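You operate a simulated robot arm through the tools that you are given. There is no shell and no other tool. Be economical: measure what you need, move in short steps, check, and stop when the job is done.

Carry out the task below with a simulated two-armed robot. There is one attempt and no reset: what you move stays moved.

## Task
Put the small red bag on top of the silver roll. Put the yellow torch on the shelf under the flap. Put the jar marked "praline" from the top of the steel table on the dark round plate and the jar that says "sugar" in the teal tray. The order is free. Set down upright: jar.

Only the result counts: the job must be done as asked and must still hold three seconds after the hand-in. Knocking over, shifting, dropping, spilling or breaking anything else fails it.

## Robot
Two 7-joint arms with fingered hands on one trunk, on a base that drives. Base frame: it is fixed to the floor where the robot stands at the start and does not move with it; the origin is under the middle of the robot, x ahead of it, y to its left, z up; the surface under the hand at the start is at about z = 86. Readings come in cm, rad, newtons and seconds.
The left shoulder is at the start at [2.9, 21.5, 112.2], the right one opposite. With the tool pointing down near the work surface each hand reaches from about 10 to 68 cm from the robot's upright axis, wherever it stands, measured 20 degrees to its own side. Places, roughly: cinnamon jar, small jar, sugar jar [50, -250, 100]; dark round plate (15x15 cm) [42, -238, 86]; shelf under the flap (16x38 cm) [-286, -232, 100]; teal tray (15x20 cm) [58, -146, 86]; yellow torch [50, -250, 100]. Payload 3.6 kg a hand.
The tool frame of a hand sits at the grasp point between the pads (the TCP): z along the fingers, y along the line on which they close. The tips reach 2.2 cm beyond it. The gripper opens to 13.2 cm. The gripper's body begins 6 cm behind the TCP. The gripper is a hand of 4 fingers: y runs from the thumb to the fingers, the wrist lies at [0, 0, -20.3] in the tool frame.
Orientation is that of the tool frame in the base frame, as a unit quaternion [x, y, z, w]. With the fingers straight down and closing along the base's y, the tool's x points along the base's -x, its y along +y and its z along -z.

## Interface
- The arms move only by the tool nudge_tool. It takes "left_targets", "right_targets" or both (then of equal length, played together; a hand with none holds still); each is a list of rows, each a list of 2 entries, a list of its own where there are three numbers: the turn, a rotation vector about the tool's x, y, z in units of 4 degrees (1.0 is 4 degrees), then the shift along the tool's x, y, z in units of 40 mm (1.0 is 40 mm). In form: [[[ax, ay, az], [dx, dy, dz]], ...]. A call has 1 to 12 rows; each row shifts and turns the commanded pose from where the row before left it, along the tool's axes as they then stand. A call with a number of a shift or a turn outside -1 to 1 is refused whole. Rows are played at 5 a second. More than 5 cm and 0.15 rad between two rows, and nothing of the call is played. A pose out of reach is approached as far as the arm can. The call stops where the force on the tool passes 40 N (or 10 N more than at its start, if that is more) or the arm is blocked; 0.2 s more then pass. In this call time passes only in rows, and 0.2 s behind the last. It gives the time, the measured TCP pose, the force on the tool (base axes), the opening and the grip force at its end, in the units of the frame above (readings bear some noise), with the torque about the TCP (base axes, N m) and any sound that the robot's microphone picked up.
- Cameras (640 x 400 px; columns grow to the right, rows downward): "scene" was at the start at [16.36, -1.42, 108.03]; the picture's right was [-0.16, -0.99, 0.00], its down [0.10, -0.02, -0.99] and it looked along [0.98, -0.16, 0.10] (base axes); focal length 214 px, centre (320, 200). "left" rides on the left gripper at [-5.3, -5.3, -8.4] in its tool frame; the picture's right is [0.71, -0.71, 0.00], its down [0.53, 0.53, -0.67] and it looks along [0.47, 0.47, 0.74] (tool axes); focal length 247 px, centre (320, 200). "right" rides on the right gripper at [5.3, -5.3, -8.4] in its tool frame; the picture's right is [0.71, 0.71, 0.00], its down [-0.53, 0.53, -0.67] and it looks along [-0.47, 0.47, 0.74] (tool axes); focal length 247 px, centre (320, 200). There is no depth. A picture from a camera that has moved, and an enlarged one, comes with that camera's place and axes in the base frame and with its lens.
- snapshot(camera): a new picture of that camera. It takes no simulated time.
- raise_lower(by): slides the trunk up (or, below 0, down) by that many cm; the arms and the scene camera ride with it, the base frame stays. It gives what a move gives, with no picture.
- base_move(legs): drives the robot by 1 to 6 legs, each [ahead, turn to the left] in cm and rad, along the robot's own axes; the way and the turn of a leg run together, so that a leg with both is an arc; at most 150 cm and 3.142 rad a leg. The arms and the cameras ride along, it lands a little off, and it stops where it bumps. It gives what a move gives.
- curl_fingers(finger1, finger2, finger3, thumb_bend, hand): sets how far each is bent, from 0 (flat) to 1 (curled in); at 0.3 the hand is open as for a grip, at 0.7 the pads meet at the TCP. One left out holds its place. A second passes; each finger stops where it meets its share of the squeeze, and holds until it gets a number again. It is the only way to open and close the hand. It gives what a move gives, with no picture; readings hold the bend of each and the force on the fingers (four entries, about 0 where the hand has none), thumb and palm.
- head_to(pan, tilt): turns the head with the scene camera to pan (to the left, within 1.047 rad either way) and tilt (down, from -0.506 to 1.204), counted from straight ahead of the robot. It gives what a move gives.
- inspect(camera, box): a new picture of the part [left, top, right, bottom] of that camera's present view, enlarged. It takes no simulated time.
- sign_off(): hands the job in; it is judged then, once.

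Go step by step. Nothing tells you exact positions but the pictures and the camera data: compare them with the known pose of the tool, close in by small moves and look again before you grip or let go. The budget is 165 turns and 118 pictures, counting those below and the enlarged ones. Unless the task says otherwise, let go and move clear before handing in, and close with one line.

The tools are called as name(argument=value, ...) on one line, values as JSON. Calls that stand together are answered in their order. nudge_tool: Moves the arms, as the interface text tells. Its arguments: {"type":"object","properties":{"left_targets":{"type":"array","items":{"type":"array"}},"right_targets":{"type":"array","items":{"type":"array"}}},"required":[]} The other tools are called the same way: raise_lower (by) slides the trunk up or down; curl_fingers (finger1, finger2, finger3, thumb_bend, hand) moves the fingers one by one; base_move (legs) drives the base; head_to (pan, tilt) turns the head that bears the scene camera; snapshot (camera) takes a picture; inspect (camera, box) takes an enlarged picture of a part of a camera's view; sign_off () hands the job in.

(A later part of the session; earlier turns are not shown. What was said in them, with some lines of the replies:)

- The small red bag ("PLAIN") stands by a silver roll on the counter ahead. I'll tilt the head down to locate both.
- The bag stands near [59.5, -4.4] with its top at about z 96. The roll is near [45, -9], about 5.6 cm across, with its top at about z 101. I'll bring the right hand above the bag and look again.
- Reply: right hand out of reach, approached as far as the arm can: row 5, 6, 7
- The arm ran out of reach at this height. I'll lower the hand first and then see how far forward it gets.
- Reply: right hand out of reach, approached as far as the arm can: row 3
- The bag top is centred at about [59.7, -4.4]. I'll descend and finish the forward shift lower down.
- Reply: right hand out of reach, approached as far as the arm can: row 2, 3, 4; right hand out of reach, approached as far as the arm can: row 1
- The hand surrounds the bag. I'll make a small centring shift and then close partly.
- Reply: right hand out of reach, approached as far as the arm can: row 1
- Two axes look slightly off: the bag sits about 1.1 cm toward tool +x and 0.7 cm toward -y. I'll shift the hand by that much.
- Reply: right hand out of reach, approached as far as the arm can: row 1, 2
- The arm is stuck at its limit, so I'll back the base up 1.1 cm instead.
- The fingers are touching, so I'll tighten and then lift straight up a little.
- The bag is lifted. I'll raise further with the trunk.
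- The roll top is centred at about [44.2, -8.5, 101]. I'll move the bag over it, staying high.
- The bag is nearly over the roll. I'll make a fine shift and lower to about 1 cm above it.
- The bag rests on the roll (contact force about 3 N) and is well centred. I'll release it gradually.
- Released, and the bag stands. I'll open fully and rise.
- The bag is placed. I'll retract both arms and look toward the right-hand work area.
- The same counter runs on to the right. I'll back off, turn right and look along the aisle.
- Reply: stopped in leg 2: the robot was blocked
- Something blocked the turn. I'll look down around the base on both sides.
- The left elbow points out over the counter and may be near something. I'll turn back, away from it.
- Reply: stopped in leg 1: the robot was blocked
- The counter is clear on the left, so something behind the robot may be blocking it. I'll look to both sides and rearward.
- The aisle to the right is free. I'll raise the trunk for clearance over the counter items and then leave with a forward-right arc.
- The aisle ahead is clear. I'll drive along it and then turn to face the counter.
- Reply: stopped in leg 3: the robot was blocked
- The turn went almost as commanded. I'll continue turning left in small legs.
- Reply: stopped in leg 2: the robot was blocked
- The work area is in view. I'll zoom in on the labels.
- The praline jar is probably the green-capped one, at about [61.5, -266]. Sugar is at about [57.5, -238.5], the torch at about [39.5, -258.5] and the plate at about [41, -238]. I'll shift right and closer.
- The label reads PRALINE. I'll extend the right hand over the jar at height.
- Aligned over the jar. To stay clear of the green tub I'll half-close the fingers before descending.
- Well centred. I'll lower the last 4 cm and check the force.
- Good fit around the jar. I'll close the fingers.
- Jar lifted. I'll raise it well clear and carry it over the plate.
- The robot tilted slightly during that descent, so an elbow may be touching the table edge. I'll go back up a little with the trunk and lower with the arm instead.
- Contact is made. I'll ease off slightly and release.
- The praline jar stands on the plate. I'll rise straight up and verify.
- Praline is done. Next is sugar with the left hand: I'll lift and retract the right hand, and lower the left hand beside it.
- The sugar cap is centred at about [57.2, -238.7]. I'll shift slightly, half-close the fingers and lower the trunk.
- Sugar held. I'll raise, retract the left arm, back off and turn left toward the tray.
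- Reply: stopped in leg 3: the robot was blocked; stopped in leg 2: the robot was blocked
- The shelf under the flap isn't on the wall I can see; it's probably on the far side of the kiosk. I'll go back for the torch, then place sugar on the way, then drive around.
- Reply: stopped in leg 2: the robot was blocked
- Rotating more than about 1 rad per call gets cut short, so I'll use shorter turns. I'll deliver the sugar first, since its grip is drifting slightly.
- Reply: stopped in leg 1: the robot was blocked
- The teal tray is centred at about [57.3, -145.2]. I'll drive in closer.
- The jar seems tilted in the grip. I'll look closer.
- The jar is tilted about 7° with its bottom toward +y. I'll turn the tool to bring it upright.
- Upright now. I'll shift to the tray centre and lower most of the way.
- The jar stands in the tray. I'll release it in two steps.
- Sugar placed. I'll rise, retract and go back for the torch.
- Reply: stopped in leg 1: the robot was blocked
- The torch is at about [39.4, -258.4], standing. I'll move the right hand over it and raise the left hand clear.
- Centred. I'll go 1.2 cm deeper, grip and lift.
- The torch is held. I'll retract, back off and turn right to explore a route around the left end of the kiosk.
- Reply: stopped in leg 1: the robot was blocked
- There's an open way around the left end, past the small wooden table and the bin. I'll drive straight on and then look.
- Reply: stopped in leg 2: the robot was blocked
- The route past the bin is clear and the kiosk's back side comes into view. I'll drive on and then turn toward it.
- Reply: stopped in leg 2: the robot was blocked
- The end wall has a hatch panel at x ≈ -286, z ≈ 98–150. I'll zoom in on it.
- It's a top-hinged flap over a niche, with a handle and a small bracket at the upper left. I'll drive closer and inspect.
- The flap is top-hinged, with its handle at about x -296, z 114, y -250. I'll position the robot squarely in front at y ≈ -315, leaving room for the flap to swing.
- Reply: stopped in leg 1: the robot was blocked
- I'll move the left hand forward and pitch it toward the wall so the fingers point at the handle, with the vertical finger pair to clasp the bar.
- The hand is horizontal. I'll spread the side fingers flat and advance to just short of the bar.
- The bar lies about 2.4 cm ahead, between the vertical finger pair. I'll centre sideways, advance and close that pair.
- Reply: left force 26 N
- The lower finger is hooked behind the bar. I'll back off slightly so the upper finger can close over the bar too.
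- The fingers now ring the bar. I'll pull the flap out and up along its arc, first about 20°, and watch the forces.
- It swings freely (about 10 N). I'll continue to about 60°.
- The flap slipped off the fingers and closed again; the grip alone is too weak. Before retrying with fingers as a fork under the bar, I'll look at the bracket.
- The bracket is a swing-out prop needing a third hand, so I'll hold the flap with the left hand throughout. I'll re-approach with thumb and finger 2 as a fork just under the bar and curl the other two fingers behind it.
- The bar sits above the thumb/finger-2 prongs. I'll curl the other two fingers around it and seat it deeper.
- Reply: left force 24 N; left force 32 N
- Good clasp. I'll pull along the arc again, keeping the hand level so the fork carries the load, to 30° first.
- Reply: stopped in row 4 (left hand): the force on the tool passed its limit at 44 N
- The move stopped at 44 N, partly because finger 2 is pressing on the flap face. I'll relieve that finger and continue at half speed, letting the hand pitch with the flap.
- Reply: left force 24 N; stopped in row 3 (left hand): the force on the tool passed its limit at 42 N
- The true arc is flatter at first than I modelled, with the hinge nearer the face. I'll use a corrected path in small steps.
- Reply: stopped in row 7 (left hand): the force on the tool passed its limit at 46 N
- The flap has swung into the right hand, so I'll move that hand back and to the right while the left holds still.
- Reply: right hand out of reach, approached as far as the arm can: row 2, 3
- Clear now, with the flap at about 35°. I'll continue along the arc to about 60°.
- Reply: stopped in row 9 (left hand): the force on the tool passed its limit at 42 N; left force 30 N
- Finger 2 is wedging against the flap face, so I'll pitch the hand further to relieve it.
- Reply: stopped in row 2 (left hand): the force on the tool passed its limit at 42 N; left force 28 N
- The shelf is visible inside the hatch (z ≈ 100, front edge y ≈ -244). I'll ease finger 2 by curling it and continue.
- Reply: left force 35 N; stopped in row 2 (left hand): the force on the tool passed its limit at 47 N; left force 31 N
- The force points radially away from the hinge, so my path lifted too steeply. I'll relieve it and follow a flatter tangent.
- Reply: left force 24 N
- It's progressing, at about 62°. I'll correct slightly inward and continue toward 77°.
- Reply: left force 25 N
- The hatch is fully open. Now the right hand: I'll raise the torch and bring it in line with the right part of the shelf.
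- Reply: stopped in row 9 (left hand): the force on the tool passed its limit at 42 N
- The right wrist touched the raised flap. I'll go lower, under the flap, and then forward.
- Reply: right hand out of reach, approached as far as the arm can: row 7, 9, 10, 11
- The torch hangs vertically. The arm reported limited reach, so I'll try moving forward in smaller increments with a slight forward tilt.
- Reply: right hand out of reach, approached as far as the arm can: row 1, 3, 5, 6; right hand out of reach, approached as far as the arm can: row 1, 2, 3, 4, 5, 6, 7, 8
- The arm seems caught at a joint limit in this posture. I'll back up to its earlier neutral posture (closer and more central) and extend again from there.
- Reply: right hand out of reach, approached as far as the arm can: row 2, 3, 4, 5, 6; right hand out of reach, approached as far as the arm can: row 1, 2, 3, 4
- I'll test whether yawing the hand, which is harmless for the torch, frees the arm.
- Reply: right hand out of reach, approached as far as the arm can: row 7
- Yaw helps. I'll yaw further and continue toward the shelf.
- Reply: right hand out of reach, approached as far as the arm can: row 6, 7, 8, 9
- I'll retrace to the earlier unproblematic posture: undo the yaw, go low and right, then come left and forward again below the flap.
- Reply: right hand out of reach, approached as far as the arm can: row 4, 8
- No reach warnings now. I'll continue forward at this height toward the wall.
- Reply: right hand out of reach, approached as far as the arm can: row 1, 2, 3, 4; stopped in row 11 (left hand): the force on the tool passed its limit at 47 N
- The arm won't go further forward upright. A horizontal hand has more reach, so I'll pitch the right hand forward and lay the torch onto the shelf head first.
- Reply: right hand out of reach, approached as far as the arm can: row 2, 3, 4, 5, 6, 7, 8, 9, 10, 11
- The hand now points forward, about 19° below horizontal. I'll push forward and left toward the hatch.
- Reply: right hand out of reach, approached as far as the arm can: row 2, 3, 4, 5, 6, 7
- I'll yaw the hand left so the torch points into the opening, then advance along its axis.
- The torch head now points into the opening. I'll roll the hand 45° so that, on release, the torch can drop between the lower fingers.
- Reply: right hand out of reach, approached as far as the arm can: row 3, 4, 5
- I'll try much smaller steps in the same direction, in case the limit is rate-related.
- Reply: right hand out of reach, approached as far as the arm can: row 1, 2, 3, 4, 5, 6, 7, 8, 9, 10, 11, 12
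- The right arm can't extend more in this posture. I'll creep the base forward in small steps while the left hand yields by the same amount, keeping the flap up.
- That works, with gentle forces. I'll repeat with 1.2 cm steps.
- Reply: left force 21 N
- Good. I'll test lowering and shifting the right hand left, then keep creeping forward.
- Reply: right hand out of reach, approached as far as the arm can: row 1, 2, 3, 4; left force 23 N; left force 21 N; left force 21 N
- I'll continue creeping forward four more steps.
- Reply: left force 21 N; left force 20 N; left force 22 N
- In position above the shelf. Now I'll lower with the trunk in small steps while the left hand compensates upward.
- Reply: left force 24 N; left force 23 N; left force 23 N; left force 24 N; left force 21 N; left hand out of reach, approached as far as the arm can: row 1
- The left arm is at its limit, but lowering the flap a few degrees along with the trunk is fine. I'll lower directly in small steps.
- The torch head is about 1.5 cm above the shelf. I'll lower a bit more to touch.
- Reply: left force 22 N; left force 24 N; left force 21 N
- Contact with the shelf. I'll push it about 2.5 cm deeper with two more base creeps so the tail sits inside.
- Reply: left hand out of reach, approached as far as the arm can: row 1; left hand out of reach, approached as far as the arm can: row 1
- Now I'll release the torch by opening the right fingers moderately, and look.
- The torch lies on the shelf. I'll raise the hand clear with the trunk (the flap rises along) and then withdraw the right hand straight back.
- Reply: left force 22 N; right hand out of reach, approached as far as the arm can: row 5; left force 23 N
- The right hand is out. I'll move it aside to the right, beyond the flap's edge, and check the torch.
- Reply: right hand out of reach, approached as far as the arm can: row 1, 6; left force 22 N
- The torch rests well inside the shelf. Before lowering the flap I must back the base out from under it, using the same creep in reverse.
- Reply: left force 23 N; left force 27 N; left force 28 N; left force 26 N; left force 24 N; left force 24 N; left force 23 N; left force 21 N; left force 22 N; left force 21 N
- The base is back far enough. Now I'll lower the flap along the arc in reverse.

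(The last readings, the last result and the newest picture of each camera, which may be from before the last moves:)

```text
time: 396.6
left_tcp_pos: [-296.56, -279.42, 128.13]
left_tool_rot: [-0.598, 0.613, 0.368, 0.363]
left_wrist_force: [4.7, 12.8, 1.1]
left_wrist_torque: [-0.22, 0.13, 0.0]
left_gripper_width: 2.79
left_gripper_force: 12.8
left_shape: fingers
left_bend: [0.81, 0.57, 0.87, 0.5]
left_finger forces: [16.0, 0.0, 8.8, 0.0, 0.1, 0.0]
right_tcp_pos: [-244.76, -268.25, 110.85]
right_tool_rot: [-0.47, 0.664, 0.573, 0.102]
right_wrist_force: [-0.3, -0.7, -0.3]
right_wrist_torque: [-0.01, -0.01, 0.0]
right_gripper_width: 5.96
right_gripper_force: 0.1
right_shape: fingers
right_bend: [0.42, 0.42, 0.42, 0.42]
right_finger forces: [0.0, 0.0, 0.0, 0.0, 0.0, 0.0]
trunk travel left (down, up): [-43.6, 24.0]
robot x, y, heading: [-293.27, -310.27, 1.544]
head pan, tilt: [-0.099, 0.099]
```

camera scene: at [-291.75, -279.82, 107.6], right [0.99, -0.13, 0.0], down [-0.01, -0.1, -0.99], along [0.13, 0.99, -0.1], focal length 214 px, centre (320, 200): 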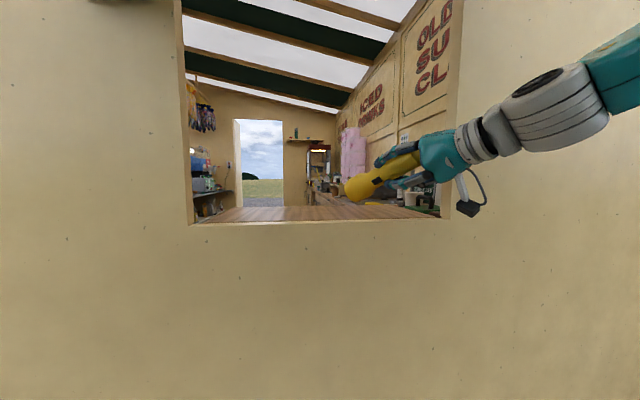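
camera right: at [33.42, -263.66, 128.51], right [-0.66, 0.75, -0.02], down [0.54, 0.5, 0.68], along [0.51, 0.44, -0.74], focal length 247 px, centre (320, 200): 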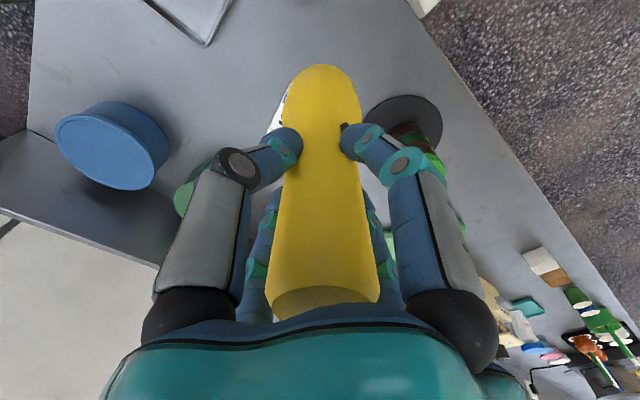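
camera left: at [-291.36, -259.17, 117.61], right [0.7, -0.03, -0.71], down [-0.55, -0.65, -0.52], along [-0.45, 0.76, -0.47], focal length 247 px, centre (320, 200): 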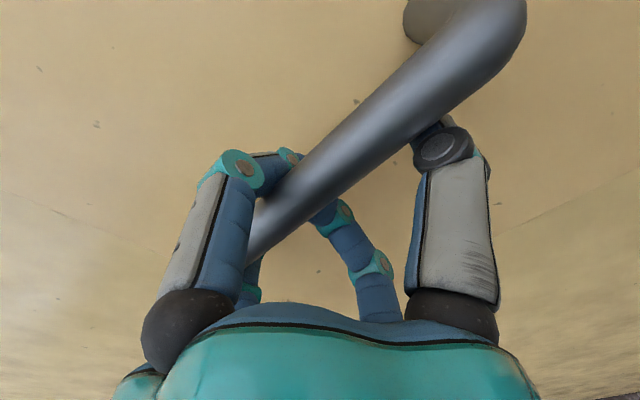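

nudge_tool(left_targets=[[[0, -0.35, 0], [0.178, 0, 0.346]], [[0, -0.35, 0], [0.17, 0, 0.35]], [[0, -0.35, 0], [0.163, 0, 0.353]], [[0, -0.35, 0], [0.157, 0, 0.356]], [[0, -0.35, 0], [0.15, 0, 0.36]], [[0, -0.35, 0], [0.143, 0, 0.363]], [[0, -0.35, 0], [0.136, 0, 0.366]], [[0, -0.35, 0], [0.129, 0, 0.368]], [[0, -0.35, 0], [0.122, 0, 0.37]], [[0, -0.35, 0], [0.114, 0, 0.372]], [[0, -0.35, 0], [0.108, 0, 0.374]], [[0, 0, 0], [0, 0, 0]]])

```text
time: 399.2
left_tcp_pos: [-296.6, -267.02, 116.91]
left_tool_rot: [-0.543, 0.558, 0.445, 0.442]
left_wrist_force: [-3.2, 10.0, 11.4]
left_wrist_torque: [-0.16, -0.08, 0.0]
left_gripper_width: 2.87
left_gripper_force: 11.9
left_shape: fingers
left_bend: [0.81, 0.57, 0.87, 0.5]
left_finger forces: [16.6, 0.0, 6.2, 0.1, 0.0, 0.0]
right_tcp_pos: [-244.94, -268.24, 111.06]
right_tool_rot: [-0.471, 0.662, 0.574, 0.103]
right_wrist_force: [0.0, -0.1, 0.2]
right_wrist_torque: [-0.02, 0.0, -0.03]
right_gripper_width: 5.96
right_gripper_force: 0.0
right_shape: fingers
right_bend: [0.42, 0.42, 0.42, 0.42]
right_finger forces: [0.0, 0.0, 0.0, 0.0, 0.1, 0.1]
trunk travel left (down, up): [-43.6, 24.0]
robot x, y, heading: [-293.14, -310.12, 1.54]
head pan, tilt: [-0.099, 0.099]
```

nudge_tool(left_targets=[[[0, -0.33, 0], [0.08, 0, 0.371]], [[0, -0.33, 0], [0.09, 0, 0.372]], [[0, -0.33, 0], [0.09, 0, 0.376]], [[0, -0.33, 0], [0.09, 0, 0.377]], [[0, -0.33, 0], [0.085, 0, 0.38]], [[0, -0.33, 0], [0.08, 0, 0.38]], [[0, -0.33, 0], [0.07, 0, 0.38]], [[0, -0.33, 0], [0.06, 0, 0.38]], [[0, -0.3, 0], [0.05, 0, 0.38]], [[0, 0, 0], [0.03, 0, 0.3]], [[0, 0, 0], [0, 0, 0]]])

```text
time: 401.6
left_tcp_pos: [-296.7, -252.89, 112.36]
left_tool_rot: [-0.494, 0.511, 0.497, 0.497]
left_wrist_force: [1.3, 1.6, 6.0]
left_wrist_torque: [-0.05, 0.03, 0.04]
left_gripper_width: 2.77
left_gripper_force: 10.1
left_shape: fingers
left_bend: [0.82, 0.57, 0.87, 0.5]
left_finger forces: [11.4, 0.0, 9.2, 0.0, 0.0, 0.0]
right_tcp_pos: [-244.78, -268.39, 111.06]
right_tool_rot: [-0.471, 0.662, 0.574, 0.104]
right_wrist_force: [1.5, -0.4, -0.4]
right_wrist_torque: [0.01, 0.01, 0.0]
right_gripper_width: 5.95
right_gripper_force: 0.1
right_shape: fingers
right_bend: [0.42, 0.42, 0.42, 0.42]
right_finger forces: [0.0, 0.0, 0.0, 0.0, 0.0, 0.1]
trunk travel left (down, up): [-43.6, 24.0]
robot x, y, heading: [-293.41, -310.34, 1.544]
head pan, tilt: [-0.099, 0.099]
```

Nearly closed. I'll push the last centimetre, open the fingers and withdraw.

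nudge_tool(left_targets=[[[0, 0, 0], [0.02, 0, 0.2]], [[0, 0, 0], [0.02, 0, 0.15]], [[0, 0, 0], [0, 0, 0]]])

curl_fingers(hand="left", finger1=0.35, finger3=0.35, finger2=0.42, thumb_bend=0.42)

nudge_tool(left_targets=[[[0, 0, 0], [0.1, 0, -0.1]], [[0, 0, 0], [0, 0, -0.6]], [[0, 0, 0], [0, 0, -0.8]], [[0, 0, 0], [0, 0, -0.9]], [[0, 0, 0], [0, 0, -0.9]], [[0, 0, 0], [0, 0, 0]]])

base_move(legs=[[-12, 0]])

snapshot(camera="scene")

```text
time: 402.4
left_tcp_pos: [-296.7, -251.45, 112.16]
left_tool_rot: [-0.494, 0.511, 0.497, 0.497]
left_wrist_force: [-5.3, 1.5, 4.2]
left_wrist_torque: [-0.06, -0.11, -0.06]
left_gripper_width: 2.76
left_gripper_force: 10.2
left_shape: fingers
left_bend: [0.82, 0.57, 0.88, 0.5]
left_finger forces: [10.5, 0.1, 9.3, 0.0, 0.0, 0.0]
right_tcp_pos: [-244.85, -268.47, 111.09]
right_tool_rot: [-0.471, 0.662, 0.574, 0.104]
right_wrist_force: [0.5, -0.1, 0.2]
right_wrist_torque: [-0.01, -0.04, 0.0]
right_gripper_width: 5.98
right_gripper_force: 0.1
right_shape: fingers
right_bend: [0.42, 0.42, 0.42, 0.42]
right_finger forces: [0.0, 0.0, 0.1, 0.0, 0.0, 0.0]
trunk travel left (down, up): [-43.6, 24.0]
robot x, y, heading: [-293.3, -310.18, 1.542]
head pan, tilt: [-0.099, 0.099]
```

```text
time: 403.4
left_tcp_pos: [-296.39, -251.52, 112.14]
left_tool_rot: [-0.495, 0.511, 0.498, 0.497]
left_wrist_force: [0.6, 0.2, 0.2]
left_wrist_torque: [0.02, 0.0, 0.0]
left_gripper_width: 6.83
left_gripper_force: 0.0
left_shape: fingers
left_bend: [0.35, 0.42, 0.35, 0.42]
left_finger forces: [0.0, 0.0, 0.0, 0.0, 0.0, 0.1]
right_tcp_pos: [-244.87, -268.48, 111.0]
right_tool_rot: [-0.471, 0.662, 0.574, 0.104]
right_wrist_force: [0.5, -0.1, 0.1]
right_wrist_torque: [0.02, 0.0, 0.02]
right_gripper_width: 5.98
right_gripper_force: 0.1
right_shape: fingers
right_bend: [0.42, 0.42, 0.42, 0.42]
right_finger forces: [0.0, 0.0, 0.1, 0.0, 0.1, 0.0]
trunk travel left (down, up): [-43.6, 24.0]
robot x, y, heading: [-293.88, -310.28, 1.545]
head pan, tilt: [-0.099, 0.099]
```

```text
time: 404.8
left_tcp_pos: [-296.69, -264.74, 111.95]
left_tool_rot: [-0.494, 0.511, 0.497, 0.497]
left_wrist_force: [1.1, 0.6, 0.3]
left_wrist_torque: [0.03, 0.0, 0.0]
left_gripper_width: 6.82
left_gripper_force: 0.1
left_shape: fingers
left_bend: [0.35, 0.42, 0.35, 0.42]
left_finger forces: [0.0, 0.0, 0.1, 0.0, 0.0, 0.1]
right_tcp_pos: [-244.78, -268.26, 111.08]
right_tool_rot: [-0.471, 0.662, 0.574, 0.103]
right_wrist_force: [0.3, 0.0, 0.2]
right_wrist_torque: [-0.01, 0.01, -0.01]
right_gripper_width: 5.95
right_gripper_force: 0.1
right_shape: fingers
right_bend: [0.42, 0.42, 0.42, 0.42]
right_finger forces: [0.0, 0.1, 0.1, 0.0, 0.0, 0.0]
trunk travel left (down, up): [-43.6, 24.0]
robot x, y, heading: [-293.11, -310.44, 1.55]
head pan, tilt: [-0.099, 0.099]
```

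```text
time: 406.1
left_tcp_pos: [-297.35, -276.87, 111.97]
left_tool_rot: [-0.496, 0.507, 0.5, 0.496]
left_wrist_force: [0.2, 0.1, -0.7]
left_wrist_torque: [-0.04, 0.01, -0.02]
left_gripper_width: 6.83
left_gripper_force: 0.1
left_shape: fingers
left_bend: [0.35, 0.42, 0.35, 0.42]
left_finger forces: [0.0, 0.0, 0.0, 0.0, 0.0, 0.0]
right_tcp_pos: [-245.56, -280.12, 111.24]
right_tool_rot: [-0.474, 0.66, 0.575, 0.102]
right_wrist_force: [-1.0, -0.7, 0.5]
right_wrist_torque: [0.0, -0.03, -0.03]
right_gripper_width: 5.99
right_gripper_force: 0.0
right_shape: fingers
right_bend: [0.42, 0.42, 0.42, 0.42]
right_finger forces: [0.1, 0.0, 0.0, 0.0, 0.0, 0.0]
trunk travel left (down, up): [-43.6, 24.0]
robot x, y, heading: [-293.69, -321.9, 1.548]
head pan, tilt: [-0.099, 0.099]
```

```text
0 pictures are left
camera scene: at [-292.46, -305.55, 109.95], right [0.99, -0.12, 0.0], down [-0.01, -0.1, -1.0], along [0.12, 0.99, -0.1], focal length 214 px, centre (320, 200)
```

scene: 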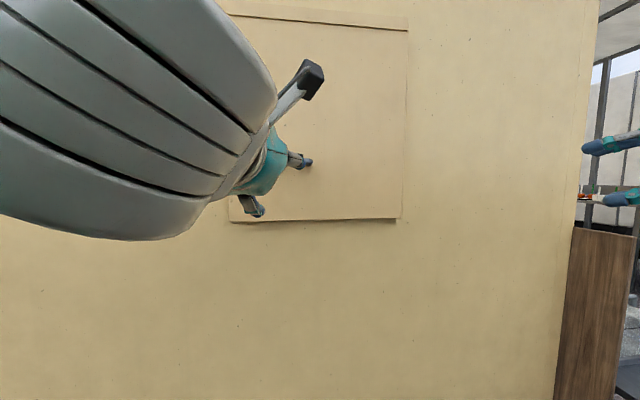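

The flap is closed, the torch is on the shelf inside, both hands are clear and the other three items were set down earlier. I'm handing in.

sign_off()

```text
The job is handed in.
```

All four items are placed and handed in: the red bag on the silver roll, the praline jar on the dark plate, the sugar jar in the teal tray, and the torch lying on the shelf under the closed flap. I last saw each one resting in place just after setting it down. I saw the torch before I closed the flap and could not check it afterwards.
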